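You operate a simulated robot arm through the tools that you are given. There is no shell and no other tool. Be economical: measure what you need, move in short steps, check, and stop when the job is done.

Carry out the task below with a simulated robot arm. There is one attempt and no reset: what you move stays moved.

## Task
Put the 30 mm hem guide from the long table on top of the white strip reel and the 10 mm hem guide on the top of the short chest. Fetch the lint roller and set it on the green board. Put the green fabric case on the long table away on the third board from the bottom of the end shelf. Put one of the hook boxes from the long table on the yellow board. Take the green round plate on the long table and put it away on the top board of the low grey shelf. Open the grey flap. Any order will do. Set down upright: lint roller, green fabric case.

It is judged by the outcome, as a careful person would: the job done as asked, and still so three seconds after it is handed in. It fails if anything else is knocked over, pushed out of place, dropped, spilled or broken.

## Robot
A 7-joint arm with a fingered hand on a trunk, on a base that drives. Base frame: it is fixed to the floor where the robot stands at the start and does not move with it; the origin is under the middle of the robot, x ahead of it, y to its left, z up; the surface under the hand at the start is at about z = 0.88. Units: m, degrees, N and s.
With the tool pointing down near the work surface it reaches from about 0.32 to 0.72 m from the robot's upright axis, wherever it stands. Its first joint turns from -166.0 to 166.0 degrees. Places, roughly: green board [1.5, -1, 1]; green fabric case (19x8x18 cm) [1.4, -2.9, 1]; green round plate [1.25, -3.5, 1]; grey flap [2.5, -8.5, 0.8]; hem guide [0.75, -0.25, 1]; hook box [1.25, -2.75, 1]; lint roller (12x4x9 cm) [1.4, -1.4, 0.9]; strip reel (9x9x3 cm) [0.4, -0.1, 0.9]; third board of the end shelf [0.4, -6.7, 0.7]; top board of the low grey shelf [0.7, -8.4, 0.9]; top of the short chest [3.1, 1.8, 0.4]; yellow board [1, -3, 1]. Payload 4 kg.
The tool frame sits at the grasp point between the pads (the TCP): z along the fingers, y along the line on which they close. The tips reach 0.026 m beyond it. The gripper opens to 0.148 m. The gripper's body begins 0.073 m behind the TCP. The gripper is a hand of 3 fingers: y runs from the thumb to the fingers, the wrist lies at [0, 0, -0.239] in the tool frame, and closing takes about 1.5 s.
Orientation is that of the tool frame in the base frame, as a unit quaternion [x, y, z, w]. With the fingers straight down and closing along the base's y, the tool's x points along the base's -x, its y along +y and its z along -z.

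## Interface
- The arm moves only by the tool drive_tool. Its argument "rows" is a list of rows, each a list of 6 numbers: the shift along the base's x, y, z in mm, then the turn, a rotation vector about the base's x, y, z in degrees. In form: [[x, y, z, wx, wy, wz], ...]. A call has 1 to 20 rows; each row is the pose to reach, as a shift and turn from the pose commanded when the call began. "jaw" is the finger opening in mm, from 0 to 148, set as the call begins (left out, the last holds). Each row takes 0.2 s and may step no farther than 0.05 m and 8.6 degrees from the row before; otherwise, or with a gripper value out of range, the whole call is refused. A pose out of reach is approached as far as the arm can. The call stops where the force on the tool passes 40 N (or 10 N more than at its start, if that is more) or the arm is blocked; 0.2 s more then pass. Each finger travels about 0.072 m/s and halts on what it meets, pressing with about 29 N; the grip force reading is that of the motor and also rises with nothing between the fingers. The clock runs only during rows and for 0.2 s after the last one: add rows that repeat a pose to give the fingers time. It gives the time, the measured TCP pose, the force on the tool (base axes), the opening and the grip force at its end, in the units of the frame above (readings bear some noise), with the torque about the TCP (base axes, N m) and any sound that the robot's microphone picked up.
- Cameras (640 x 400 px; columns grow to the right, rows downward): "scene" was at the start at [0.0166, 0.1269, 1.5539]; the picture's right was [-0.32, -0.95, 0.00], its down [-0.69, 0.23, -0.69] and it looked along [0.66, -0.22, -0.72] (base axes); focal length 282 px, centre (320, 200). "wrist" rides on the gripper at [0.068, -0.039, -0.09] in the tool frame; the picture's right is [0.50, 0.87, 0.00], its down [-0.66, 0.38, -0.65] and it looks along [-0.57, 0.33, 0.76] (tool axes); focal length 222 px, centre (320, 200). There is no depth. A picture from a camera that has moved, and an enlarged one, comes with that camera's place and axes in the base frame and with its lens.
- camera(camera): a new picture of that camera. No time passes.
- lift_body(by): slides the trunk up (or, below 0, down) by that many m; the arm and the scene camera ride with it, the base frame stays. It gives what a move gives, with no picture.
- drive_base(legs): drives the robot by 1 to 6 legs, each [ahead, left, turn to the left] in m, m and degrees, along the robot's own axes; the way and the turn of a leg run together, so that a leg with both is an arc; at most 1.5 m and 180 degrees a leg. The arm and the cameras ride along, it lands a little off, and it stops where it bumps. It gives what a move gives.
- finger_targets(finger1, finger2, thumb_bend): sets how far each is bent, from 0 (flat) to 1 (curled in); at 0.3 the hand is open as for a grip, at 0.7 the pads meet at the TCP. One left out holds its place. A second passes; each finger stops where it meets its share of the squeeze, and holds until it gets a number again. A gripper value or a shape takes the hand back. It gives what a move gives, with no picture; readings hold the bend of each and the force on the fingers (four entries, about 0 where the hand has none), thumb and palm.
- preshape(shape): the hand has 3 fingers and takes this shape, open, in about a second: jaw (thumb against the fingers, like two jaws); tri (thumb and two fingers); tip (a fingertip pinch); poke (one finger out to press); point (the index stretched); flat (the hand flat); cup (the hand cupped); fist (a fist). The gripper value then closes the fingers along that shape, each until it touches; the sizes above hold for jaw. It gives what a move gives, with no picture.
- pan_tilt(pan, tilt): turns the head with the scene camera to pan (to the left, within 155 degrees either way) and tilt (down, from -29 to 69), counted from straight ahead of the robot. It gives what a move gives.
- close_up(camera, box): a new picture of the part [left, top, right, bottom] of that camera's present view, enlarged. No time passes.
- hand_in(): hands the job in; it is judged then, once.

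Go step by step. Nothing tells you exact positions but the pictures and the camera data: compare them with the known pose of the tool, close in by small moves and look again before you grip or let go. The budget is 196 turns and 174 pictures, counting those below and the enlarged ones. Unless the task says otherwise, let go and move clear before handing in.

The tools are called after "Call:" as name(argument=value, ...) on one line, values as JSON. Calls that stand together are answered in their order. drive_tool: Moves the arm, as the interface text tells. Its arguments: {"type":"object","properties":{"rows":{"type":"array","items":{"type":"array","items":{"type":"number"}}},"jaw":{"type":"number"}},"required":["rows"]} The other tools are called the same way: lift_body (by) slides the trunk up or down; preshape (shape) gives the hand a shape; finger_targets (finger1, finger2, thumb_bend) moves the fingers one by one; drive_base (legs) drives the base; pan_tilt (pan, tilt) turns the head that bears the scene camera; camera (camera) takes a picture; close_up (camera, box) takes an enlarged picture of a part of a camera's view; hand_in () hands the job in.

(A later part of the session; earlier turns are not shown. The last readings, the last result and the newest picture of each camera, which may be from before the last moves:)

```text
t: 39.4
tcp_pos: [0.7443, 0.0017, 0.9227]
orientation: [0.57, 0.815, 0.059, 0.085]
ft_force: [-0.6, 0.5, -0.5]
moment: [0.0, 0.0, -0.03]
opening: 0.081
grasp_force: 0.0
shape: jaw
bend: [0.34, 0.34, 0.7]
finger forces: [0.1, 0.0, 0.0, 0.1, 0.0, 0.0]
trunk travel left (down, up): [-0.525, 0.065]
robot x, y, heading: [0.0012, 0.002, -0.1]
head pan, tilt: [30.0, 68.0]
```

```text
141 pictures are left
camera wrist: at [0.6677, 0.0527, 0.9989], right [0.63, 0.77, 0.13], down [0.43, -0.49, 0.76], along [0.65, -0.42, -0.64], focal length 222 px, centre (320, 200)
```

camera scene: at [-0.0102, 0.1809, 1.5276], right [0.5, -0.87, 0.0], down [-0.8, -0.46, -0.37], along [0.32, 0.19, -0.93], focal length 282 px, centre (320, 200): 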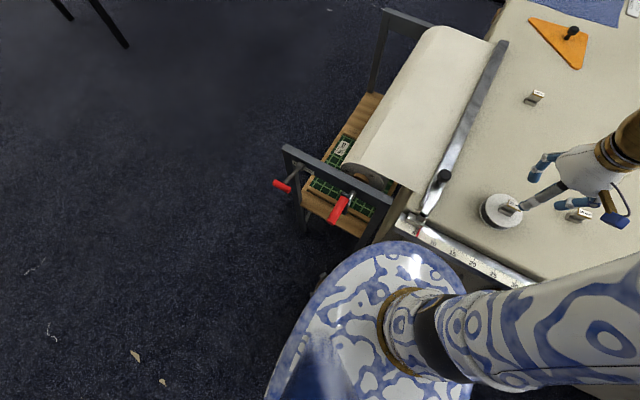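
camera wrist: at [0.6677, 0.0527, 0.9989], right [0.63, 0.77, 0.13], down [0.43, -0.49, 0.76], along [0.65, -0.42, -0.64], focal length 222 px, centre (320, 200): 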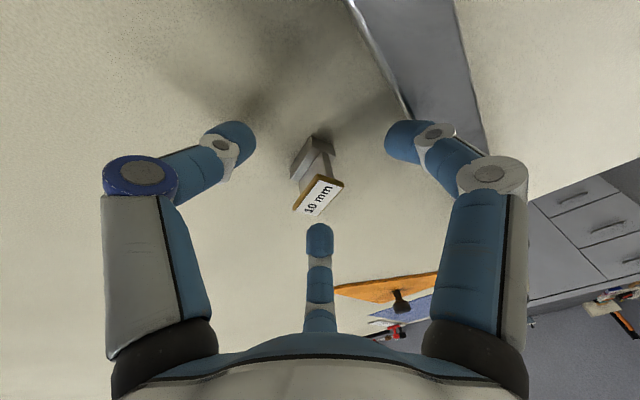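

Call:
drive_tool(rows=[[1, 0, -4, 0, 0, 0], [1, 0, -7, 0, 0, 0]])

Call:
drive_tool(rows=[[0, 0, 0, 0, 0, 0], [0, 0, 0, 0, 0, 0], [0, 0, 0, 0, 0, 0], [0, 0, 0, 0, 0, 0], [0, 0, 0, 0, 0, 0], [0, 0, 0, 0, 0, 0], [0, 0, 0, 0, 0, 0]], jaw=0)

Call:
camera(camera="wrist")

```text
t: 40.0
tcp_pos: [0.7461, -0.0002, 0.9159]
orientation: [0.569, 0.815, 0.059, 0.086]
ft_force: [-0.2, -0.1, 3.0]
moment: [-0.06, 0.17, -0.03]
opening: 0.0805
grasp_force: 0.0
shape: jaw
bend: [0.34, 0.34, 0.7]
finger forces: [0.1, 0.0, 0.0, 0.0, 2.9, 0.1]
trunk travel left (down, up): [-0.525, 0.065]
robot x, y, heading: [-0.0003, -0.0012, -0.0]
head pan, tilt: [30.0, 68.0]
```

```text
t: 41.6
tcp_pos: [0.7465, -0.0004, 0.9164]
orientation: [0.571, 0.814, 0.06, 0.087]
ft_force: [-0.2, -0.6, -0.5]
moment: [0.0, -0.01, 0.0]
opening: 0.0119
grasp_force: 29.0
shape: jaw
bend: [0.7, 0.71, 0.77]
finger forces: [0.0, 2.1, 0.1, 0.0, 18.0, 0.1]
trunk travel left (down, up): [-0.525, 0.065]
robot x, y, heading: [0.0014, -0.0003, 0.0]
head pan, tilt: [30.0, 68.0]
```

```text
140 pictures are left
camera wrist: at [0.6695, 0.052, 0.9916], right [0.63, 0.77, 0.13], down [0.43, -0.49, 0.76], along [0.65, -0.42, -0.64], focal length 222 px, centre (320, 200)
```

wrist: 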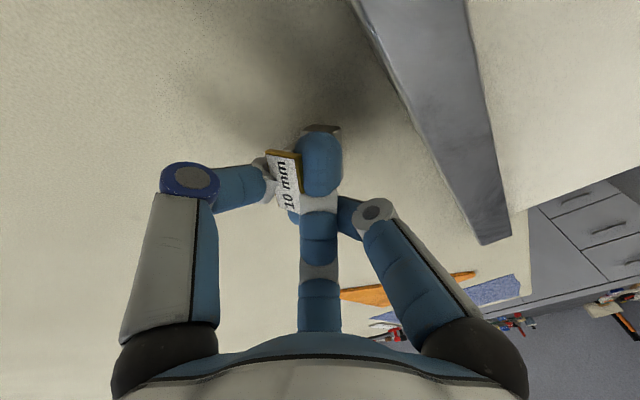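

That grip is lopsided. I'll open again, back off and re-measure before regripping the way that worked for the first guide.

Call:
drive_tool(rows=[[0, 0, 1, 0, 0, 0], [0, 0, 1, 0, 0, 0], [0, 0, 1, 0, 0, 0], [0, 0, 1, 0, 0, 0], [0, 0, 1, 0, 0, 0]], jaw=85)

Call:
drive_tool(rows=[[0, 0, 20, 0, 0, 0], [-10, 0, 50, 0, 0, 0], [-20, 0, 80, 0, 0, 0]])

Call:
camera(camera="wrist")

Call:
close_up(camera="scene", box=[480, 60, 600, 135])

```text
t: 42.8
tcp_pos: [0.7459, 0.0014, 0.917]
orientation: [0.571, 0.815, 0.059, 0.086]
ft_force: [0.0, -0.2, 0.1]
moment: [0.0, -0.01, 0.0]
opening: 0.0846
grasp_force: 0.0
shape: jaw
bend: [0.33, 0.33, 0.7]
finger forces: [0.1, 0.1, 0.1, 0.0, 0.0, 0.0]
trunk travel left (down, up): [-0.525, 0.065]
robot x, y, heading: [0.0005, 0.0013, -0.3]
head pan, tilt: [30.0, 68.0]
```

```text
t: 43.6
tcp_pos: [0.7269, 0.0027, 0.9967]
orientation: [0.571, 0.814, 0.06, 0.086]
ft_force: [0.2, -0.3, -0.2]
moment: [0.0, -0.03, 0.04]
opening: 0.0847
grasp_force: 0.2
shape: jaw
bend: [0.33, 0.33, 0.7]
finger forces: [0.0, 0.1, 0.1, 0.0, 0.1, 0.0]
trunk travel left (down, up): [-0.525, 0.065]
robot x, y, heading: [-0.0018, -0.0002, 0.1]
head pan, tilt: [30.0, 68.0]
```

```text
139 pictures are left
camera wrist: at [0.6491, 0.0534, 1.0735], right [0.63, 0.77, 0.13], down [0.43, -0.49, 0.76], along [0.65, -0.42, -0.64], focal length 222 px, centre (320, 200)
```

wrist: 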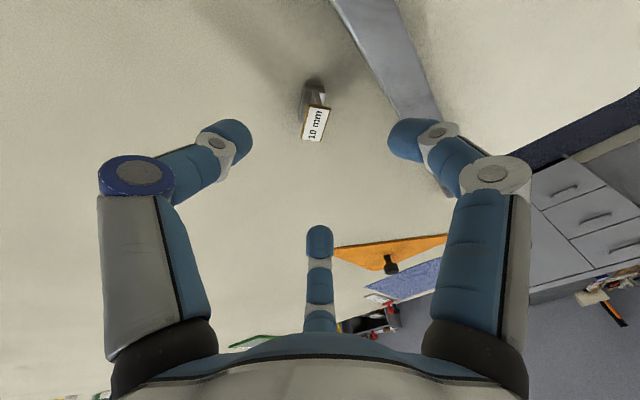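

```text
5.33 times, centred on (540, 98) of scene
camera zoom: at [-0.0103, 0.1809, 1.5276], right [0.5, -0.87, 0.0], down [-0.8, -0.46, -0.37], along [0.32, 0.19, -0.93], focal length 1506 px, centre (-853, 747)
```

zoom: 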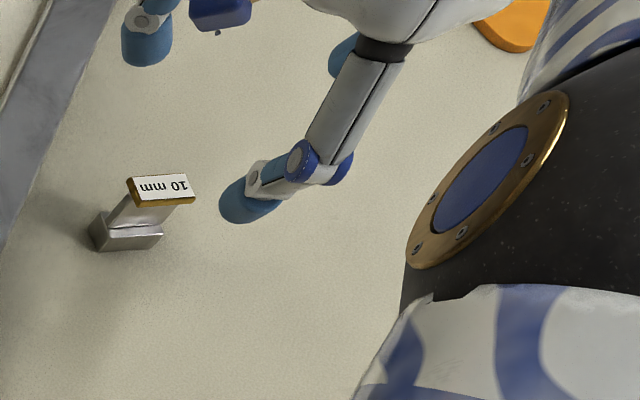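

The guide now is at about (0.733, 0.005), long axis about 40° off. I'll set the closing axis along its length with a smaller tilt.

Call:
drive_tool(rows=[[-15, 0, 5, 0, 6, 0], [-30, 0, 10, 0, 12, 0]])

Call:
drive_tool(rows=[[0, 0, 0, 0, 0, 8], [0, 0, 0, 0, 0, 16], [0, 0, 0, 0, 0, 24], [0, 0, 0, 0, 0, 32], [0, 0, 0, 0, 0, 40], [0, 0, 0, 0, 0, 48], [0, 0, 0, 0, 0, 56], [0, 0, 0, 0, 0, 64], [0, 0, 0, 0, 0, 72], [0, 0, 0, 0, 0, 80], [0, 0, 0, 0, 0, 88], [0, 0, 0, 0, 0, 96], [0, 0, 0, 0, 0, 104], [0, 0, 0, 0, 0, 110]])

Call:
drive_tool(rows=[[15, 2, -15, 0, -4, 0], [34, 2, -35, 0, -7, 0], [34, 2, -55, 0, -7, 0]])

Call:
camera(camera="wrist")

```text
t: 44.2
tcp_pos: [0.6955, 0.0017, 1.0066]
orientation: [0.573, 0.819, -0.001, 0.0]
ft_force: [0.2, 0.1, 0.4]
moment: [0.0, 0.0, 0.01]
opening: 0.0847
grasp_force: 0.1
shape: jaw
bend: [0.33, 0.33, 0.7]
finger forces: [0.0, 0.0, 0.0, 0.0, 0.1, 0.0]
trunk travel left (down, up): [-0.525, 0.065]
robot x, y, heading: [-0.006, 0.0034, -0.1]
head pan, tilt: [30.0, 68.0]
```

```text
t: 47.2
tcp_pos: [0.6962, 0.0, 1.0083]
orientation: [-0.343, 0.94, 0.0, 0.0]
ft_force: [-0.1, -0.6, 0.5]
moment: [0.01, 0.01, 0.02]
opening: 0.0851
grasp_force: 0.1
shape: jaw
bend: [0.33, 0.33, 0.7]
finger forces: [0.0, 0.0, 0.0, 0.1, 0.0, 0.0]
trunk travel left (down, up): [-0.525, 0.065]
robot x, y, heading: [-0.0042, -0.0002, 0.1]
head pan, tilt: [30.0, 68.0]
```

```text
t: 48.0
tcp_pos: [0.7287, 0.0006, 0.954]
orientation: [-0.341, 0.938, -0.021, 0.057]
ft_force: [-0.9, 0.4, 0.3]
moment: [0.01, -0.02, 0.0]
opening: 0.0847
grasp_force: 0.1
shape: jaw
bend: [0.33, 0.33, 0.7]
finger forces: [0.0, 0.0, 0.0, 0.0, 0.1, 0.1]
trunk travel left (down, up): [-0.525, 0.065]
robot x, y, heading: [-0.0015, 0.0029, 0.1]
head pan, tilt: [30.0, 68.0]
```

```text
137 pictures are left
camera wrist: at [0.6923, -0.0713, 1.0408], right [-0.93, 0.34, -0.12], down [0.18, 0.71, 0.68], along [0.31, 0.61, -0.72], focal length 222 px, centre (320, 200)
```

wrist: 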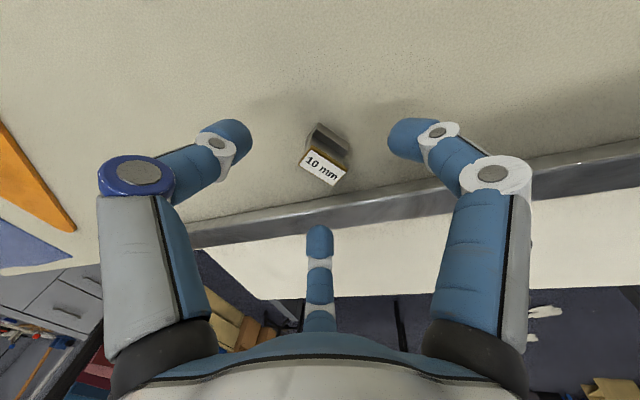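

Call:
drive_tool(rows=[[1, 4, -15, 0, 0, 0], [3, 7, -30, 0, 0, 0], [3, 7, -39, 0, 0, 0]])

Call:
camera(camera="wrist")

```text
t: 48.8
tcp_pos: [0.733, 0.0082, 0.9151]
orientation: [-0.341, 0.938, -0.02, 0.058]
ft_force: [-1.2, -3.3, 3.9]
moment: [0.14, -0.04, -0.06]
opening: 0.0826
grasp_force: 0.0
shape: jaw
bend: [0.33, 0.35, 0.7]
finger forces: [0.0, 4.9, 0.1, 0.1, 0.0, 0.0]
trunk travel left (down, up): [-0.525, 0.065]
robot x, y, heading: [-0.0005, -0.0025, -0.0]
head pan, tilt: [30.0, 68.0]
```

```text
136 pictures are left
camera wrist: at [0.6953, -0.064, 1.0009], right [-0.93, 0.34, -0.11], down [0.18, 0.71, 0.68], along [0.32, 0.61, -0.72], focal length 222 px, centre (320, 200)
```

wrist: 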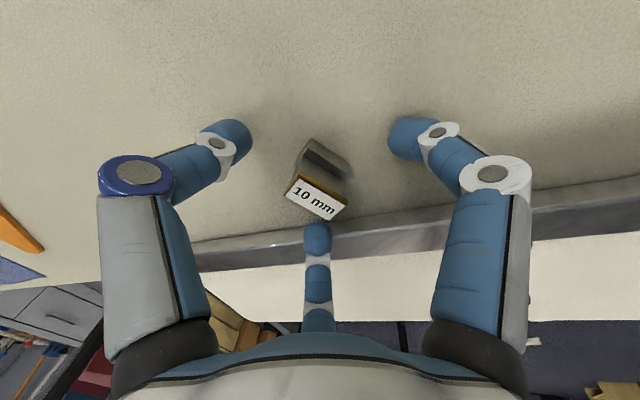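

Call:
drive_tool(rows=[[-2, -1, 1, 0, 0, 0], [-2, -1, 1, 0, 0, 0], [-2, -1, 0, 0, 0, 0], [-2, -1, 0, 0, 0, 0], [-2, -1, 0, 0, 0, 0], [-2, -1, 0, 0, 0, 0], [-2, -1, 0, 0, 0, 0], [-2, -1, 0, 0, 0, 0]], jaw=0)

Call:
camera(camera="wrist")

```text
t: 50.6
tcp_pos: [0.7294, 0.0092, 0.9133]
orientation: [-0.342, 0.938, -0.02, 0.057]
ft_force: [0.4, 0.2, 1.8]
moment: [0.05, -0.04, 0.02]
opening: 0.0005
grasp_force: 29.1
shape: jaw
bend: [0.7, 0.79, 0.68]
finger forces: [0.1, 17.0, 0.0, 0.0, 0.0, 0.0]
trunk travel left (down, up): [-0.525, 0.065]
robot x, y, heading: [-0.0013, -0.0008, 0.1]
head pan, tilt: [30.0, 68.0]
```

```text
135 pictures are left
camera wrist: at [0.6936, -0.0638, 1.0], right [-0.93, 0.34, -0.11], down [0.18, 0.71, 0.68], along [0.31, 0.61, -0.72], focal length 222 px, centre (320, 200)
```

wrist: 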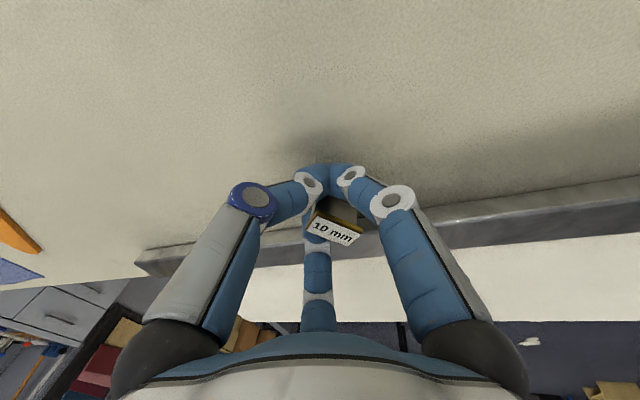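

It slid out between the two fingers again. I'll open and measure; next time I place the TCP at the guide's end so that the fingers close on its faces before the thumb pushes.

Call:
drive_tool(rows=[[0, 0, 1, 0, 0, 0], [0, 0, 1, 0, 0, 0], [0, 0, 1, 0, 0, 0], [0, 0, 1, 0, 0, 0], [0, 0, 1, 0, 0, 0]], jaw=85)

Call:
drive_tool(rows=[[0, 0, 20, 0, 0, 0], [-10, 0, 50, 0, 0, 0], [-20, 0, 80, 0, 0, 0]])

Call:
camera(camera="wrist")

Call:
close_up(camera="scene", box=[460, 60, 580, 135])

```text
t: 51.8
tcp_pos: [0.7302, 0.0072, 0.9148]
orientation: [-0.341, 0.938, -0.021, 0.058]
ft_force: [-1.8, -2.8, 0.9]
moment: [0.01, 0.02, -0.01]
opening: 0.0827
grasp_force: 0.0
shape: jaw
bend: [0.33, 0.35, 0.7]
finger forces: [0.1, 3.0, 0.0, 0.1, 0.0, 0.0]
trunk travel left (down, up): [-0.525, 0.065]
robot x, y, heading: [0.0016, -0.001, 0.1]
head pan, tilt: [30.0, 68.0]
```

```text
t: 52.6
tcp_pos: [0.7116, 0.0112, 0.9945]
orientation: [-0.342, 0.938, -0.02, 0.058]
ft_force: [-0.1, 0.1, -0.6]
moment: [-0.02, -0.01, 0.0]
opening: 0.0849
grasp_force: 0.1
shape: jaw
bend: [0.33, 0.33, 0.7]
finger forces: [0.0, 0.1, 0.0, 0.0, 0.0, 0.1]
trunk travel left (down, up): [-0.525, 0.065]
robot x, y, heading: [0.0015, 0.0003, -0.0]
head pan, tilt: [30.0, 68.0]
```

```text
134 pictures are left
camera wrist: at [0.6736, -0.0613, 1.0813], right [-0.93, 0.34, -0.11], down [0.18, 0.71, 0.68], along [0.31, 0.61, -0.72], focal length 222 px, centre (320, 200)
```

wrist: 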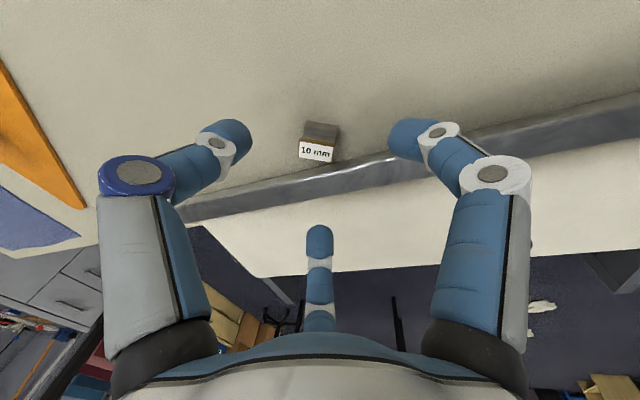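

```text
5.33 times, centred on (520, 98) of scene
camera zoom: at [-0.0103, 0.1809, 1.5276], right [0.5, -0.87, 0.0], down [-0.8, -0.46, -0.37], along [0.32, 0.19, -0.93], focal length 1506 px, centre (-747, 747)
```

zoom: 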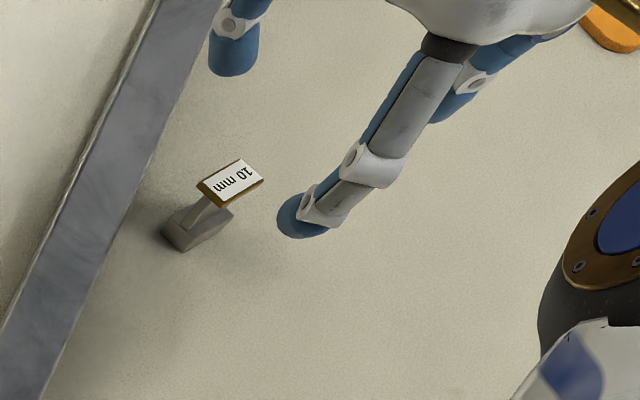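

The guide stands next to the rail. I'll drag it away with a finger (toward -x, -y) to a spot where a straight-down grip works.

Call:
drive_tool(rows=[[0, 0, 5, 0, 7, 0]])

Call:
drive_tool(rows=[[0, 0, 0, 0, 0, -8], [0, 0, 0, 0, 0, -16], [0, 0, 0, 0, 0, -24], [0, 0, 0, 0, 0, -32], [0, 0, 0, 0, 0, -40]])

Call:
drive_tool(rows=[[2, 0, -20, 0, -4, 0], [2, 0, -50, 0, -4, 0]])

Call:
camera(camera="wrist")

```text
t: 53.0
tcp_pos: [0.7086, 0.0102, 0.9987]
orientation: [-0.342, 0.94, -0.002, 0.006]
ft_force: [-0.1, 0.1, 0.1]
moment: [-0.03, -0.02, 0.01]
opening: 0.0848
grasp_force: 0.1
shape: jaw
bend: [0.33, 0.33, 0.7]
finger forces: [0.1, 0.0, 0.0, 0.0, 0.1, 0.1]
trunk travel left (down, up): [-0.525, 0.065]
robot x, y, heading: [0.0019, -0.001, -0.1]
head pan, tilt: [30.0, 68.0]
```

```text
t: 54.2
tcp_pos: [0.7057, 0.0081, 0.9978]
orientation: [0.001, 1.0, 0.0, -0.001]
ft_force: [0.3, -0.2, -0.2]
moment: [0.0, -0.01, -0.03]
opening: 0.0844
grasp_force: 0.0
shape: jaw
bend: [0.33, 0.33, 0.7]
finger forces: [0.0, 0.0, 0.0, 0.0, 0.0, 0.0]
out of reach, approached as far as the arm can: row 1, 2, 3, 4, 5
trunk travel left (down, up): [-0.525, 0.065]
robot x, y, heading: [0.0036, -0.0011, 0.0]
head pan, tilt: [30.0, 68.0]
```

```text
t: 54.8
tcp_pos: [0.7309, 0.0071, 0.9501]
orientation: [0.0, 0.999, 0.0, 0.034]
ft_force: [-0.4, -0.4, 0.0]
moment: [0.0, 0.02, -0.01]
opening: 0.0849
grasp_force: 0.1
shape: jaw
bend: [0.33, 0.33, 0.7]
finger forces: [0.1, 0.0, 0.0, 0.0, 0.0, 0.0]
out of reach, approached as far as the arm can: row 1, 2
trunk travel left (down, up): [-0.525, 0.065]
robot x, y, heading: [0.0021, 0.0016, -0.2]
head pan, tilt: [30.0, 68.0]
```

```text
132 pictures are left
camera wrist: at [0.6573, -0.0301, 1.0354], right [-0.5, 0.87, -0.03], down [0.61, 0.38, 0.7], along [0.62, 0.33, -0.72], focal length 222 px, centre (320, 200)
```

wrist: 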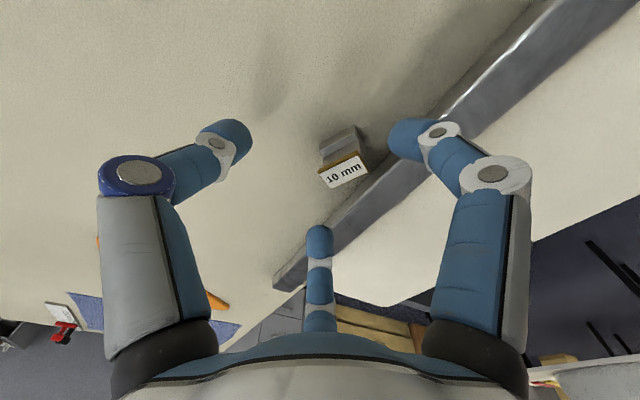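

Call:
drive_tool(rows=[[-8, 2, -12, 0, 0, 0], [-14, 2, -25, 0, 0, 0], [-14, 2, -36, 0, 0, 0]])

Call:
camera(camera="wrist")

```text
t: 55.6
tcp_pos: [0.7339, 0.011, 0.915]
orientation: [0.0, 0.999, 0.0, 0.034]
ft_force: [-0.1, 0.2, -0.1]
moment: [-0.02, 0.05, 0.03]
opening: 0.0847
grasp_force: 0.0
shape: jaw
bend: [0.33, 0.33, 0.7]
finger forces: [0.0, 0.1, 0.0, 0.0, 0.0, 0.1]
out of reach, approached as far as the arm can: row 1, 2, 3
trunk travel left (down, up): [-0.525, 0.065]
robot x, y, heading: [0.0002, 0.0024, 0.3]
head pan, tilt: [30.0, 68.0]
```

```text
131 pictures are left
camera wrist: at [0.6613, -0.0271, 1.0009], right [-0.5, 0.87, -0.03], down [0.61, 0.38, 0.7], along [0.62, 0.33, -0.72], focal length 222 px, centre (320, 200)
```

wrist: 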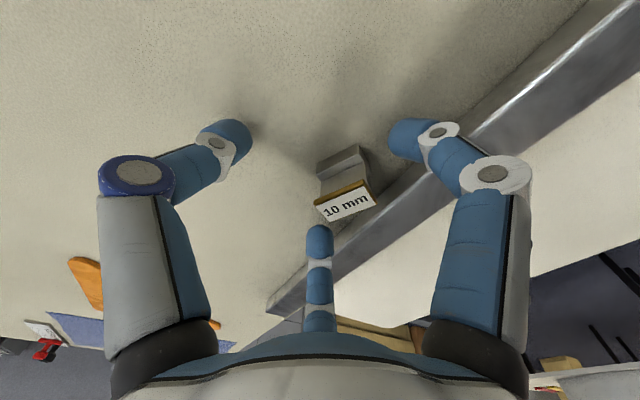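

Call:
drive_tool(rows=[[-8, -12, 0, 0, 0, 0], [-18, -24, 0, 0, 0, 0], [-28, -36, 0, 0, 0, 0], [-38, -48, 0, 0, 0, 0], [-50, -58, 0, 0, 0, 0], [-62, -66, 0, 0, 0, 0], [-76, -74, 0, 0, 0, 0], [-90, -80, 0, 0, 0, 0]])

Call:
camera(camera="wrist")

```text
t: 57.4
tcp_pos: [0.729, -0.0702, 0.9312]
orientation: [0.0, 0.999, -0.001, 0.034]
ft_force: [-0.3, 0.8, 0.0]
moment: [0.02, 0.03, 0.02]
opening: 0.0849
grasp_force: 0.0
shape: jaw
bend: [0.33, 0.33, 0.7]
finger forces: [0.1, 0.0, 0.1, 0.0, 0.0, 0.0]
out of reach, approached as far as the arm can: row 1, 2, 3, 4, 5, 6, 7, 8
trunk travel left (down, up): [-0.525, 0.065]
robot x, y, heading: [0.0003, -0.0017, 0.0]
head pan, tilt: [30.0, 68.0]
```

```text
130 pictures are left
camera wrist: at [0.6559, -0.1087, 1.0164], right [-0.5, 0.87, -0.03], down [0.61, 0.38, 0.7], along [0.62, 0.33, -0.72], focal length 222 px, centre (320, 200)
```

wrist: 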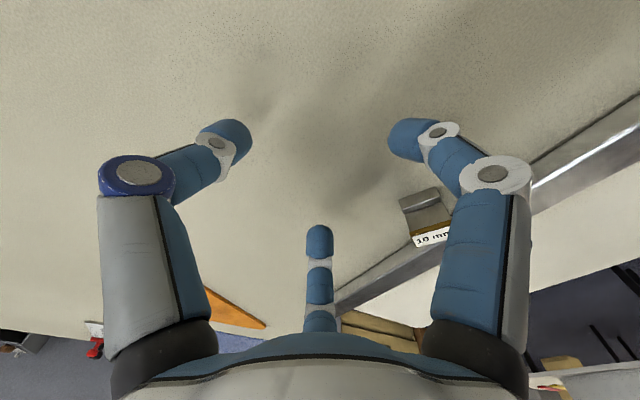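

The arm has got into an awkward pose near a limit. I'll lift and retract toward the rest pose to recover.

Call:
drive_tool(rows=[[0, 0, 40, 0, 2, 0], [-30, 0, 80, 0, 4, 0], [-70, 0, 120, 0, 4, 0], [-110, 0, 140, 0, 4, 0], [-150, 0, 140, 0, 4, 0], [-190, 0, 140, 0, 4, 0]])

Call:
camera(camera="scene")

```text
refused: row 3 steps farther than a row can; nothing moved
```

```text
129 pictures are left
camera scene: at [-0.01, 0.181, 1.5276], right [0.5, -0.87, 0.0], down [-0.8, -0.46, -0.37], along [0.32, 0.19, -0.93], focal length 282 px, centre (320, 200)
```

scene: 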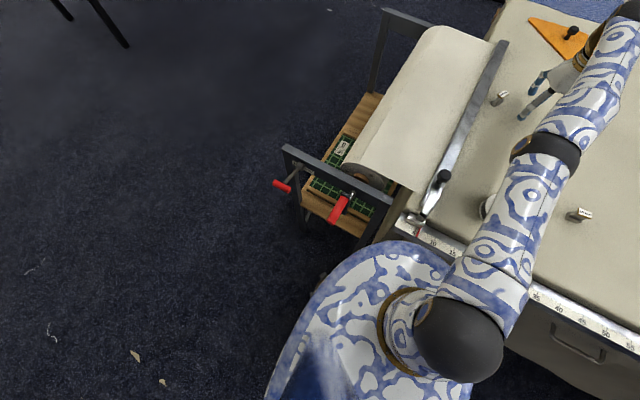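

Call:
drive_tool(rows=[[0, 0, 35, 0, 2, 0], [-20, 0, 70, 0, 4, 0], [-50, 0, 100, 0, 4, 0], [-90, 0, 110, 0, 4, 0], [-130, 0, 110, 0, 4, 0], [-170, 0, 110, 0, 4, 0], [-200, 0, 110, 0, 4, 0]])

Call:
close_up(camera="scene", box=[400, 60, 560, 240])

```text
t: 59.0
tcp_pos: [0.6746, -0.0921, 1.0755]
orientation: [0.0, 1.0, 0.0, -0.001]
ft_force: [0.1, 0.1, 0.9]
moment: [0.03, 0.04, 0.03]
opening: 0.0849
grasp_force: 0.0
shape: jaw
bend: [0.33, 0.33, 0.7]
finger forces: [0.0, 0.1, 0.0, 0.0, 0.0, 0.0]
out of reach, approached as far as the arm can: row 1, 2, 3, 4, 5, 6, 7
trunk travel left (down, up): [-0.525, 0.065]
robot x, y, heading: [-0.0021, -0.0006, 0.0]
head pan, tilt: [30.0, 68.0]
```

```text
2.22 times, centred on (480, 150) of scene
camera zoom: at [-0.0098, 0.1808, 1.5276], right [0.5, -0.87, 0.0], down [-0.8, -0.46, -0.37], along [0.32, 0.19, -0.93], focal length 627 px, centre (-36, 311)
```

zoom: 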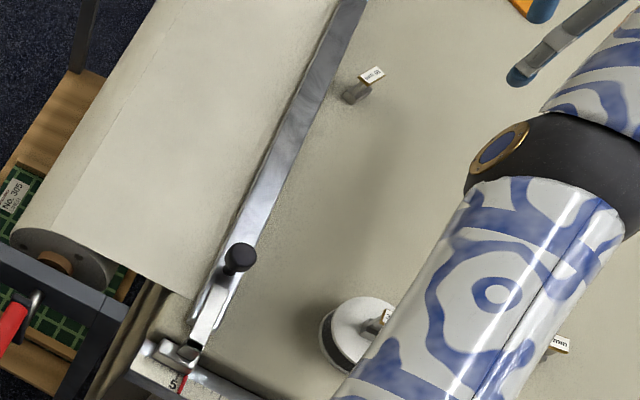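

Call:
drive_tool(rows=[[0, 0, 0, 0, 0, 8], [0, 0, 0, 0, 0, 16], [0, 0, 0, 0, 0, 24], [0, 0, 0, 0, 0, 32], [0, 0, 0, 0, 0, 40]])

Call:
camera(camera="scene")

```text
t: 60.2
tcp_pos: [0.6747, -0.0959, 1.074]
orientation: [-0.343, 0.939, 0.0, -0.001]
ft_force: [-0.6, 0.3, -0.2]
moment: [-0.02, 0.01, 0.01]
opening: 0.0848
grasp_force: 0.0
shape: jaw
bend: [0.33, 0.33, 0.7]
finger forces: [0.0, 0.0, 0.1, 0.0, 0.0, 0.1]
trunk travel left (down, up): [-0.525, 0.065]
robot x, y, heading: [0.0013, -0.0, 0.1]
head pan, tilt: [30.0, 68.0]
```

```text
127 pictures are left
camera scene: at [-0.01, 0.1808, 1.5276], right [0.5, -0.87, 0.0], down [-0.8, -0.46, -0.37], along [0.32, 0.19, -0.93], focal length 282 px, centre (320, 200)
```

scene: 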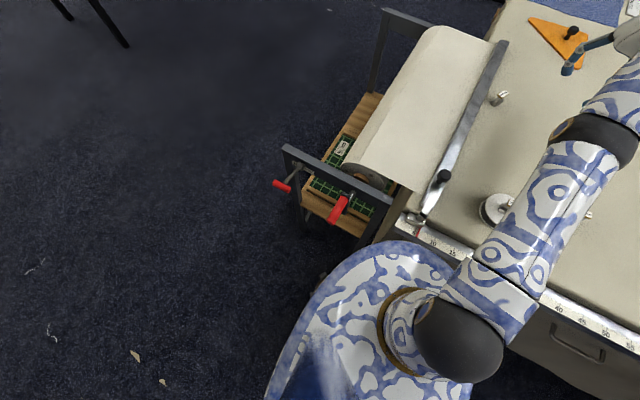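

Call:
drive_tool(rows=[[-45, 0, 0, 0, 0, 0], [-90, 0, 0, 0, 0, 0], [-135, 5, 0, 0, 0, 0], [-180, 10, 0, 0, 0, 0], [-225, 15, 0, 0, 0, 0], [-270, 20, 0, 0, 0, 0]])

Call:
drive_tool(rows=[[0, 0, 0, 0, 0, -8], [0, 0, 0, 0, 0, -16], [0, 0, 0, 0, 0, -24], [0, 0, 0, 0, 0, -32], [0, 0, 0, 0, 0, -40]])

Call:
drive_tool(rows=[[45, 15, 0, 0, 0, 0], [90, 30, 0, 0, 0, 0], [135, 45, 0, 0, 0, 0], [180, 60, 0, 0, 0, 0], [220, 72, 0, 0, 0, 0], [260, 82, -10, 0, 0, 0]])

```text
t: 61.6
tcp_pos: [0.6367, -0.1421, 1.1413]
orientation: [-0.341, 0.94, 0.0, 0.001]
ft_force: [0.1, 0.2, -0.1]
moment: [0.02, 0.0, -0.02]
opening: 0.0848
grasp_force: 0.1
shape: jaw
bend: [0.33, 0.33, 0.7]
finger forces: [0.1, 0.0, 0.1, 0.0, 0.1, 0.0]
out of reach, approached as far as the arm can: row 1, 2, 3, 4, 5, 6
trunk travel left (down, up): [-0.525, 0.065]
robot x, y, heading: [0.0013, 0.0011, -0.0]
head pan, tilt: [30.0, 68.0]
```

```text
t: 62.8
tcp_pos: [0.6372, -0.1429, 1.1401]
orientation: [0.001, 1.0, -0.001, -0.001]
ft_force: [0.3, -0.6, 0.3]
moment: [0.0, 0.0, -0.01]
opening: 0.0847
grasp_force: 0.1
shape: jaw
bend: [0.33, 0.33, 0.7]
finger forces: [0.0, 0.1, 0.1, 0.0, 0.0, 0.0]
out of reach, approached as far as the arm can: row 2, 3, 4, 5
trunk travel left (down, up): [-0.525, 0.065]
robot x, y, heading: [0.0014, -0.0038, -0.1]
head pan, tilt: [30.0, 68.0]
```

```text
t: 64.2
tcp_pos: [0.6779, -0.0395, 1.0927]
orientation: [0.001, 1.0, 0.0, 0.0]
ft_force: [-0.2, 0.2, -0.3]
moment: [0.0, -0.05, 0.03]
opening: 0.085
grasp_force: 0.0
shape: jaw
bend: [0.33, 0.33, 0.7]
finger forces: [0.1, 0.1, 0.1, 0.1, 0.1, 0.0]
out of reach, approached as far as the arm can: row 1, 2, 3, 4, 5, 6
trunk travel left (down, up): [-0.525, 0.065]
robot x, y, heading: [0.0012, 0.0006, -0.3]
head pan, tilt: [30.0, 68.0]
```

Call:
drive_tool(rows=[[0, 0, 0, 0, 0, 8], [0, 0, 0, 0, 0, 16], [0, 0, 0, 0, 0, 24], [0, 0, 0, 0, 0, 32], [0, 0, 0, 0, 0, 40], [0, 0, 0, 0, 0, 48], [0, 0, 0, 0, 0, 56], [0, 0, 0, 0, 0, 64], [0, 0, 0, 0, 0, 72], [0, 0, 0, 0, 0, 80]])

Call:
drive_tool(rows=[[-20, 0, 0, 0, 0, 0], [-40, 0, 0, 0, 0, 0], [-60, 0, 0, 0, 0, 0], [-80, 0, 0, 0, 0, 0]])

Call:
camera(camera="scene")

```text
t: 66.4
tcp_pos: [0.6741, -0.0471, 1.098]
orientation: [-0.644, 0.765, 0.0, 0.001]
ft_force: [-0.8, 0.7, 0.1]
moment: [0.02, 0.0, -0.01]
opening: 0.0849
grasp_force: 0.0
shape: jaw
bend: [0.33, 0.33, 0.7]
finger forces: [0.1, 0.0, 0.0, 0.1, 0.0, 0.0]
out of reach, approached as far as the arm can: row 2, 3, 4, 5, 6, 7, 8, 9, 10
trunk travel left (down, up): [-0.525, 0.065]
robot x, y, heading: [0.0017, 0.0025, -0.0]
head pan, tilt: [30.0, 68.0]
```

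```text
t: 67.4
tcp_pos: [0.5941, -0.0434, 1.0953]
orientation: [-0.643, 0.766, 0.0, 0.0]
ft_force: [0.3, -0.2, -0.3]
moment: [0.0, 0.01, -0.04]
opening: 0.085
grasp_force: 0.0
shape: jaw
bend: [0.33, 0.33, 0.7]
finger forces: [0.0, 0.0, 0.0, 0.0, 0.0, 0.0]
trunk travel left (down, up): [-0.525, 0.065]
robot x, y, heading: [-0.0003, -0.0023, 0.2]
head pan, tilt: [30.0, 68.0]
```

```text
126 pictures are left
camera scene: at [-0.0105, 0.1807, 1.5276], right [0.5, -0.87, 0.0], down [-0.8, -0.46, -0.37], along [0.32, 0.19, -0.93], focal length 282 px, centre (320, 200)
```

scene: 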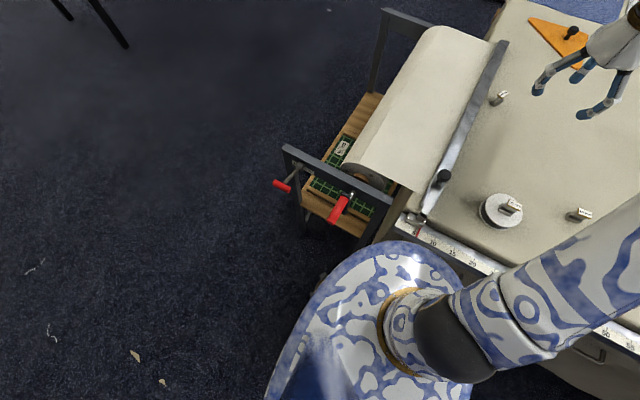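

It retracts freely at this yaw. I'll fold in further, then unwind the yaw.

Call:
drive_tool(rows=[[-40, 0, 0, 0, 0, 0], [-80, 0, 5, 0, 0, 0], [-120, 5, 10, 0, 0, 0], [-160, 10, 20, 0, 0, 0], [-185, 15, 30, 0, 0, 0]])

Call:
drive_tool(rows=[[0, 0, 0, 0, 0, -8], [0, 0, 0, 0, 0, -16], [0, 0, 0, 0, 0, -24], [0, 0, 0, 0, 0, -32], [0, 0, 0, 0, 0, -40], [0, 0, 0, 0, 0, -48], [0, 0, 0, 0, 0, -56], [0, 0, 0, 0, 0, -64], [0, 0, 0, 0, 0, -72], [0, 0, 0, 0, 0, -80]])

Call:
camera(camera="scene")

```text
t: 68.6
tcp_pos: [0.4162, -0.0297, 1.1163]
orientation: [-0.642, 0.766, 0.009, -0.007]
ft_force: [0.8, -1.0, -0.7]
moment: [0.02, 0.02, 0.02]
opening: 0.085
grasp_force: 0.1
shape: jaw
bend: [0.33, 0.33, 0.7]
finger forces: [0.0, 0.0, 0.1, 0.0, 0.0, 0.0]
out of reach, approached as far as the arm can: row 5
trunk travel left (down, up): [-0.525, 0.065]
robot x, y, heading: [0.0037, -0.0025, -0.0]
head pan, tilt: [30.0, 68.0]
```

```text
t: 70.8
tcp_pos: [0.41, -0.0292, 1.1266]
orientation: [0.0, 1.0, -0.001, 0.0]
ft_force: [0.3, 0.5, 0.4]
moment: [-0.03, 0.0, 0.0]
opening: 0.085
grasp_force: 0.0
shape: jaw
bend: [0.33, 0.33, 0.7]
finger forces: [0.1, 0.0, 0.1, 0.1, 0.1, 0.0]
trunk travel left (down, up): [-0.525, 0.065]
robot x, y, heading: [0.002, -0.0011, -0.0]
head pan, tilt: [30.0, 68.0]
```

```text
125 pictures are left
camera scene: at [-0.0102, 0.1809, 1.5276], right [0.5, -0.87, 0.0], down [-0.8, -0.46, -0.37], along [0.32, 0.19, -0.93], focal length 282 px, centre (320, 200)
```

scene: 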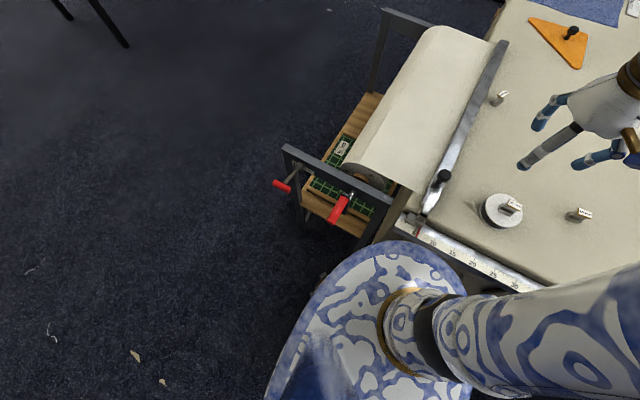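

Recovered. Now approach the guide at yaw 0 for the drag.

Call:
drive_tool(rows=[[45, 5, -15, 0, 0, 0], [90, 10, -30, 0, 0, 0], [135, 15, -45, 0, 0, 0], [180, 20, -60, 0, 0, 0], [225, 30, -75, 0, 0, 0], [265, 36, -90, 0, -4, 0], [292, 38, -115, 0, -8, 0], [303, 38, -150, 0, -8, 0]])

Call:
camera(camera="wrist")

```text
t: 72.6
tcp_pos: [0.7134, 0.0085, 0.9773]
orientation: [0.0, 0.998, -0.001, 0.069]
ft_force: [0.6, 0.4, -0.1]
moment: [-0.04, 0.0, -0.02]
opening: 0.085
grasp_force: 0.1
shape: jaw
bend: [0.33, 0.33, 0.7]
finger forces: [0.0, 0.0, 0.0, 0.0, 0.0, 0.1]
trunk travel left (down, up): [-0.525, 0.065]
robot x, y, heading: [-0.0039, 0.0007, -0.0]
head pan, tilt: [30.0, 68.0]
```

```text
124 pictures are left
camera wrist: at [0.6341, -0.0292, 1.0582], right [-0.5, 0.87, -0.07], down [0.56, 0.38, 0.74], along [0.67, 0.33, -0.67], focal length 222 px, centre (320, 200)
```

wrist: 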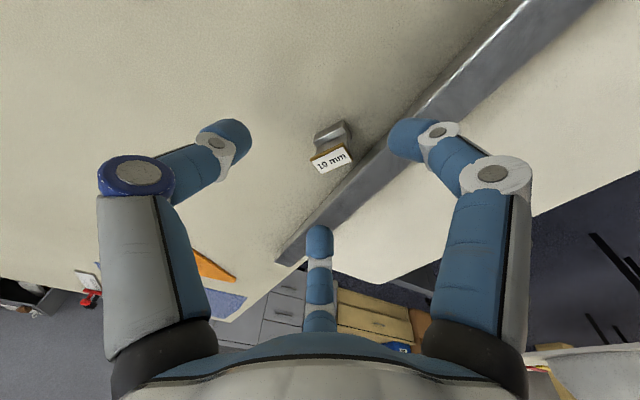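

Call:
drive_tool(rows=[[5, 1, -20, 0, 0, 0], [9, 1, -40, 0, 0, 0], [9, 1, -62, 0, 0, 0]])

Call:
drive_tool(rows=[[-4, -9, 0, 0, 0, 0], [-8, -18, 0, 0, 0, 0], [-12, -27, 0, 0, 0, 0], [-16, -36, 0, 0, 0, 0], [-22, -44, 0, 0, 0, 0], [-30, -50, 0, 0, 0, 0], [-40, -55, 0, 0, 0, 0], [-50, -60, 0, 0, 0, 0], [-60, -65, 0, 0, 0, 0], [-70, -70, 0, 0, 0, 0]])

Call:
camera(camera="wrist")

```text
t: 73.4
tcp_pos: [0.7225, 0.0094, 0.9144]
orientation: [0.0, 0.998, -0.001, 0.069]
ft_force: [0.2, 0.6, 0.7]
moment: [0.01, -0.02, 0.01]
opening: 0.0851
grasp_force: 0.1
shape: jaw
bend: [0.33, 0.33, 0.7]
finger forces: [0.1, 0.0, 0.0, 0.0, 0.1, 0.0]
trunk travel left (down, up): [-0.525, 0.065]
robot x, y, heading: [0.0002, -0.0007, -0.0]
head pan, tilt: [30.0, 68.0]
```

```text
t: 75.6
tcp_pos: [0.6521, -0.0589, 0.917]
orientation: [0.001, 0.998, 0.0, 0.069]
ft_force: [-0.4, 0.4, 0.0]
moment: [0.02, -0.02, 0.02]
opening: 0.0851
grasp_force: 0.0
shape: jaw
bend: [0.33, 0.33, 0.7]
finger forces: [0.0, 0.1, 0.0, 0.1, 0.0, 0.1]
trunk travel left (down, up): [-0.525, 0.065]
robot x, y, heading: [-0.0018, -0.004, 0.1]
head pan, tilt: [30.0, 68.0]
```

```text
123 pictures are left
camera wrist: at [0.5727, -0.0972, 0.9958], right [-0.5, 0.87, -0.07], down [0.56, 0.38, 0.74], along [0.67, 0.33, -0.67], focal length 222 px, centre (320, 200)
```

wrist: 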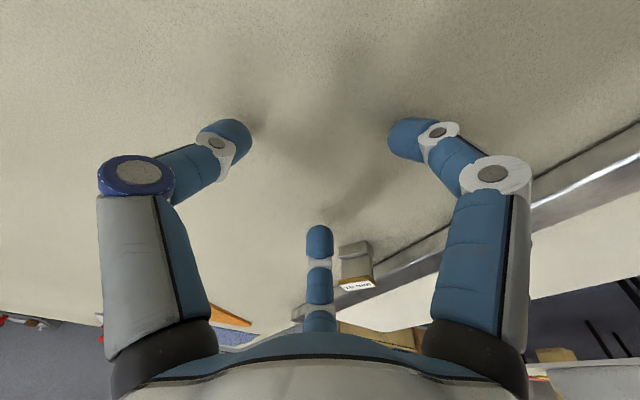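

It slipped between the fingers but moved a bit, to about (0.722, 0.015). Now the planned grip: yaw +63°, TCP at the guide's far end, narrow opening.

Call:
drive_tool(rows=[[0, 0, 40, 0, 4, 0], [0, 10, 80, 0, 8, 0], [0, 30, 100, 0, 8, 0]])

Call:
drive_tool(rows=[[0, 0, 0, 0, 0, 8], [0, 0, 0, 0, 0, 16], [0, 0, 0, 0, 0, 24], [0, 0, 0, 0, 0, 32], [0, 0, 0, 0, 0, 40], [0, 0, 0, 0, 0, 48], [0, 0, 0, 0, 0, 56], [0, 0, 0, 0, 0, 63]], jaw=55)

Call:
drive_tool(rows=[[35, 15, -20, 0, -4, 0], [70, 28, -30, 0, -8, 0], [80, 38, -60, 0, -8, 0]])

Call:
camera(camera="wrist")

Call:
close_up(camera="scene", box=[440, 50, 600, 150])

```text
t: 76.4
tcp_pos: [0.6516, -0.0322, 1.0176]
orientation: [0.0, 1.0, -0.001, -0.001]
ft_force: [0.7, 0.5, 0.3]
moment: [0.06, 0.03, 0.01]
opening: 0.085
grasp_force: 0.2
shape: jaw
bend: [0.33, 0.33, 0.7]
finger forces: [0.0, 0.0, 0.0, 0.1, 0.1, 0.0]
trunk travel left (down, up): [-0.525, 0.065]
robot x, y, heading: [0.0012, -0.0005, -0.1]
head pan, tilt: [30.0, 68.0]
```

```text
t: 78.2
tcp_pos: [0.6522, -0.0305, 1.0152]
orientation: [-0.523, 0.852, 0.0, 0.0]
ft_force: [0.8, 0.2, -0.3]
moment: [-0.03, -0.01, -0.01]
opening: 0.0554
grasp_force: 0.2
shape: jaw
bend: [0.77, 0.77, 0.7]
finger forces: [0.1, 0.1, 0.1, 0.0, 0.0, 0.1]
trunk travel left (down, up): [-0.525, 0.065]
robot x, y, heading: [-0.002, 0.0018, -0.2]
head pan, tilt: [30.0, 68.0]
```

```text
t: 79.0
tcp_pos: [0.7324, 0.0062, 0.9555]
orientation: [-0.521, 0.851, -0.037, 0.06]
ft_force: [-0.3, 0.1, 0.7]
moment: [-0.01, 0.03, -0.01]
opening: 0.0557
grasp_force: 0.1
shape: jaw
bend: [0.77, 0.77, 0.7]
finger forces: [0.1, 0.0, 0.0, 0.0, 0.0, 0.0]
trunk travel left (down, up): [-0.525, 0.065]
robot x, y, heading: [0.002, -0.002, -0.1]
head pan, tilt: [30.0, 68.0]
```

```text
122 pictures are left
camera wrist: at [0.7242, -0.0701, 1.0462], right [-0.99, -0.05, -0.14], down [-0.13, 0.76, 0.64], along [0.07, 0.65, -0.75], focal length 222 px, centre (320, 200)
```

wrist: 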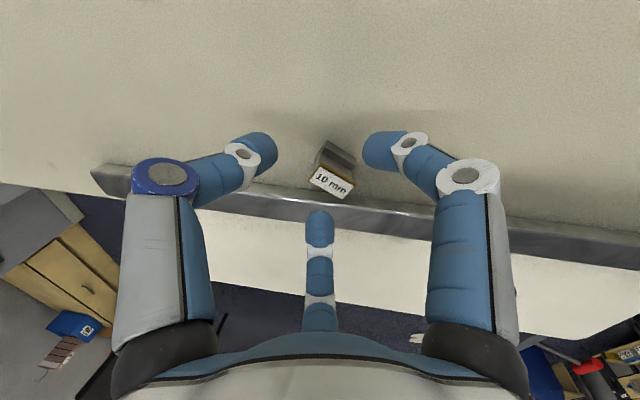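

```text
4.00 times, centred on (520, 100) of scene
camera zoom: at [-0.0099, 0.181, 1.5277], right [0.5, -0.87, 0.0], down [-0.8, -0.46, -0.37], along [0.32, 0.19, -0.93], focal length 1129 px, centre (-480, 600)
```

zoom: 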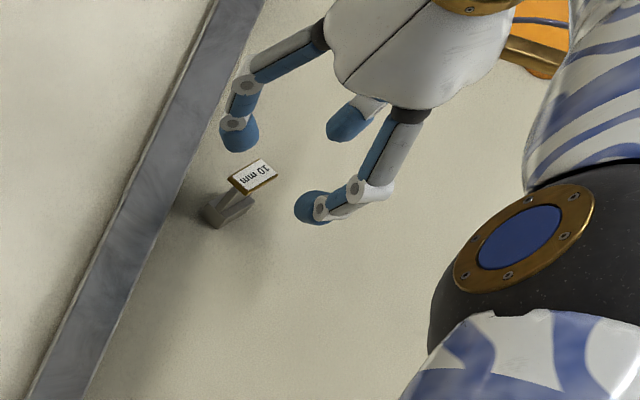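

Call:
drive_tool(rows=[[1, 6, -15, 0, 0, 0], [1, 11, -30, 0, 0, 0], [1, 11, -43, 0, 0, 0]])

Call:
camera(camera="wrist")

```text
t: 79.8
tcp_pos: [0.7313, 0.0179, 0.915]
orientation: [-0.52, 0.852, -0.037, 0.059]
ft_force: [-1.6, -2.5, 5.7]
moment: [0.26, 0.02, 0.01]
opening: 0.054
grasp_force: 0.0
shape: jaw
bend: [0.77, 0.79, 0.7]
finger forces: [0.1, 7.5, 0.0, 0.0, 0.0, 0.0]
trunk travel left (down, up): [-0.525, 0.065]
robot x, y, heading: [0.0035, 0.0008, -0.0]
head pan, tilt: [30.0, 68.0]
```

```text
120 pictures are left
camera wrist: at [0.7234, -0.0599, 1.0041], right [-0.99, -0.05, -0.14], down [-0.13, 0.76, 0.64], along [0.07, 0.65, -0.75], focal length 222 px, centre (320, 200)
```

wrist: 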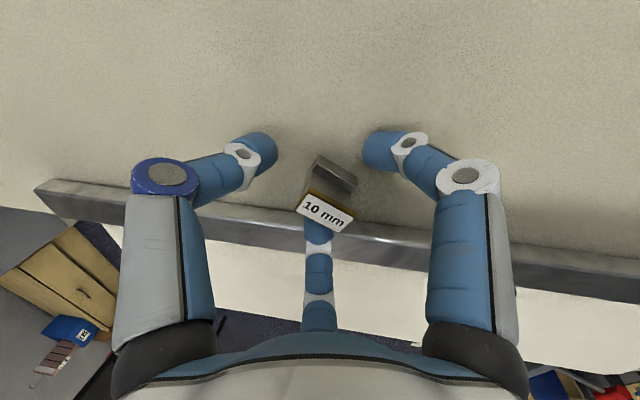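

Call:
drive_tool(rows=[[0, 2, 0, 0, 0, 0], [0, 2, 0, 0, 0, 0], [0, 2, 0, 0, 0, 0], [0, 2, 0, 0, 0, 0], [0, 2, 0, 0, 0, 0], [0, 2, 0, 0, 0, 0], [0, 2, 0, 0, 0, 0]], jaw=0)

Call:
camera(camera="wrist")

```text
t: 81.4
tcp_pos: [0.7315, 0.0209, 0.9137]
orientation: [-0.52, 0.851, -0.036, 0.061]
ft_force: [2.8, -0.8, 8.6]
moment: [0.02, -0.07, 0.05]
opening: 0.0047
grasp_force: 28.7
shape: jaw
bend: [0.7, 0.78, 0.7]
finger forces: [0.0, 19.9, 0.1, 0.0, 0.1, 0.0]
trunk travel left (down, up): [-0.525, 0.065]
robot x, y, heading: [0.0027, -0.0002, 0.1]
head pan, tilt: [30.0, 68.0]
```

```text
119 pictures are left
camera wrist: at [0.7236, -0.0564, 1.0034], right [-0.99, -0.05, -0.14], down [-0.13, 0.76, 0.64], along [0.07, 0.65, -0.75], focal length 222 px, centre (320, 200)
```

wrist: 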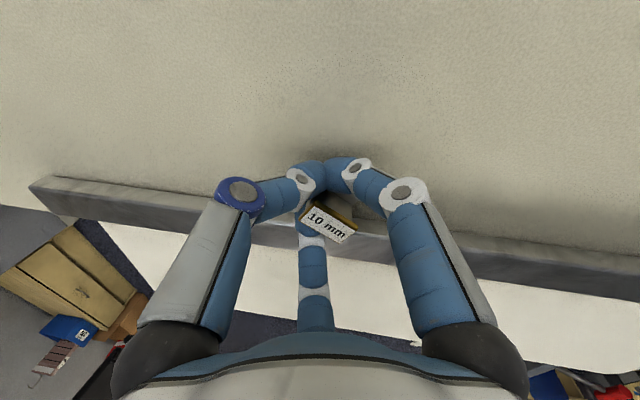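

Finger 2 is pressing the guide against the closed thumb and finger 1, which may itself hold. I'll lift a little to test.

Call:
drive_tool(rows=[[-3, -3, 5, 0, 0, 0], [-5, -5, 10, 0, 0, 0], [-5, -5, 20, 0, 0, 0], [-5, -5, 30, 0, 0, 0]])

Call:
camera(camera="wrist")

Call:
close_up(camera="scene", box=[440, 50, 600, 150])

```text
t: 82.4
tcp_pos: [0.7289, 0.0172, 0.9426]
orientation: [-0.521, 0.85, -0.037, 0.06]
ft_force: [-0.3, -0.2, -0.7]
moment: [-0.01, 0.0, -0.01]
opening: 0.0001
grasp_force: 29.4
shape: jaw
bend: [0.7, 0.81, 0.72]
finger forces: [0.0, 0.6, 0.0, 0.1, 0.0, 0.0]
trunk travel left (down, up): [-0.525, 0.065]
robot x, y, heading: [0.0004, -0.0035, -0.1]
head pan, tilt: [30.0, 68.0]
```

```text
118 pictures are left
camera wrist: at [0.7198, -0.0605, 1.0326], right [-0.99, -0.05, -0.14], down [-0.13, 0.76, 0.64], along [0.07, 0.65, -0.75], focal length 222 px, centre (320, 200)
```

wrist: 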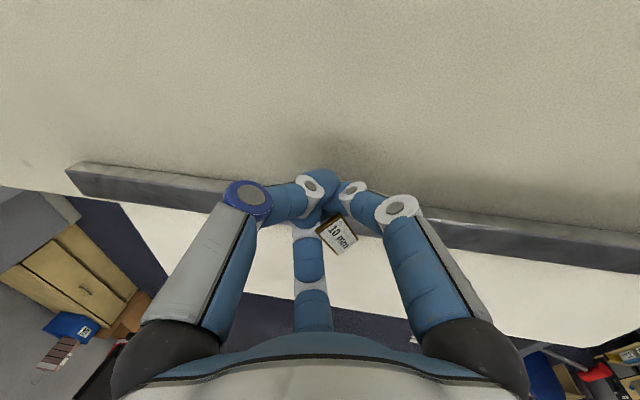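

```text
4.00 times, centred on (520, 100) of scene
camera zoom: at [-0.01, 0.1809, 1.5276], right [0.5, -0.87, 0.0], down [-0.8, -0.46, -0.37], along [0.32, 0.19, -0.93], focal length 1129 px, centre (-480, 600)
```

zoom: 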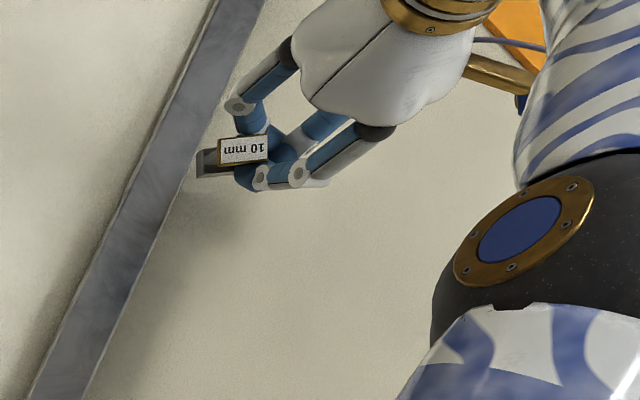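

Call:
close_up(camera="wrist", box=[270, 140, 410, 270])

Call:
close_up(camera="scene", box=[480, 70, 530, 105])

```text
3.08 times, centred on (340, 205) of wrist
camera zoom: at [0.7198, -0.0605, 1.0326], right [-0.99, -0.05, -0.14], down [-0.13, 0.76, 0.64], along [0.07, 0.65, -0.75], focal length 684 px, centre (258, 185)
```

zoom: 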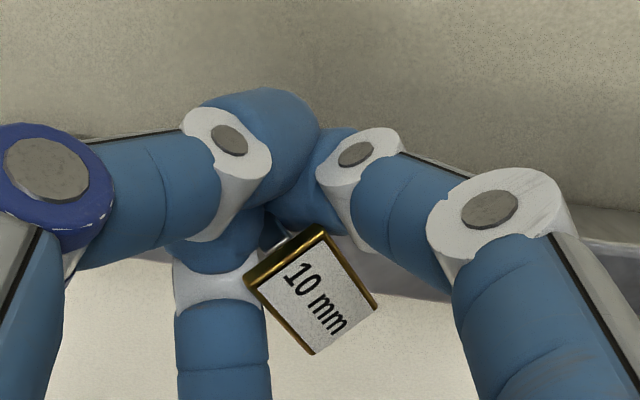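

```text
11.43 times, centred on (505, 88) of scene
camera zoom: at [-0.01, 0.1809, 1.5276], right [0.5, -0.87, 0.0], down [-0.8, -0.46, -0.37], along [0.32, 0.19, -0.93], focal length 3226 px, centre (-1794, 1486)
```

zoom: 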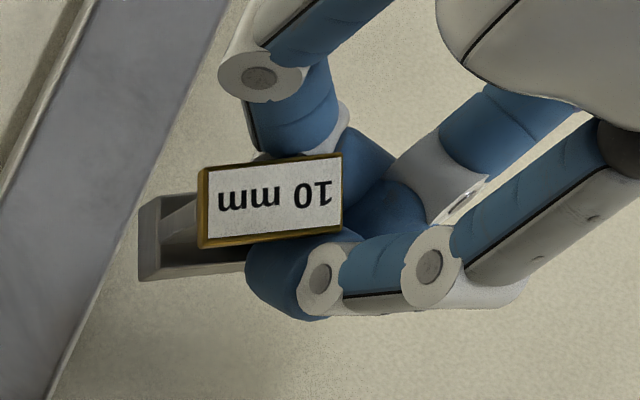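

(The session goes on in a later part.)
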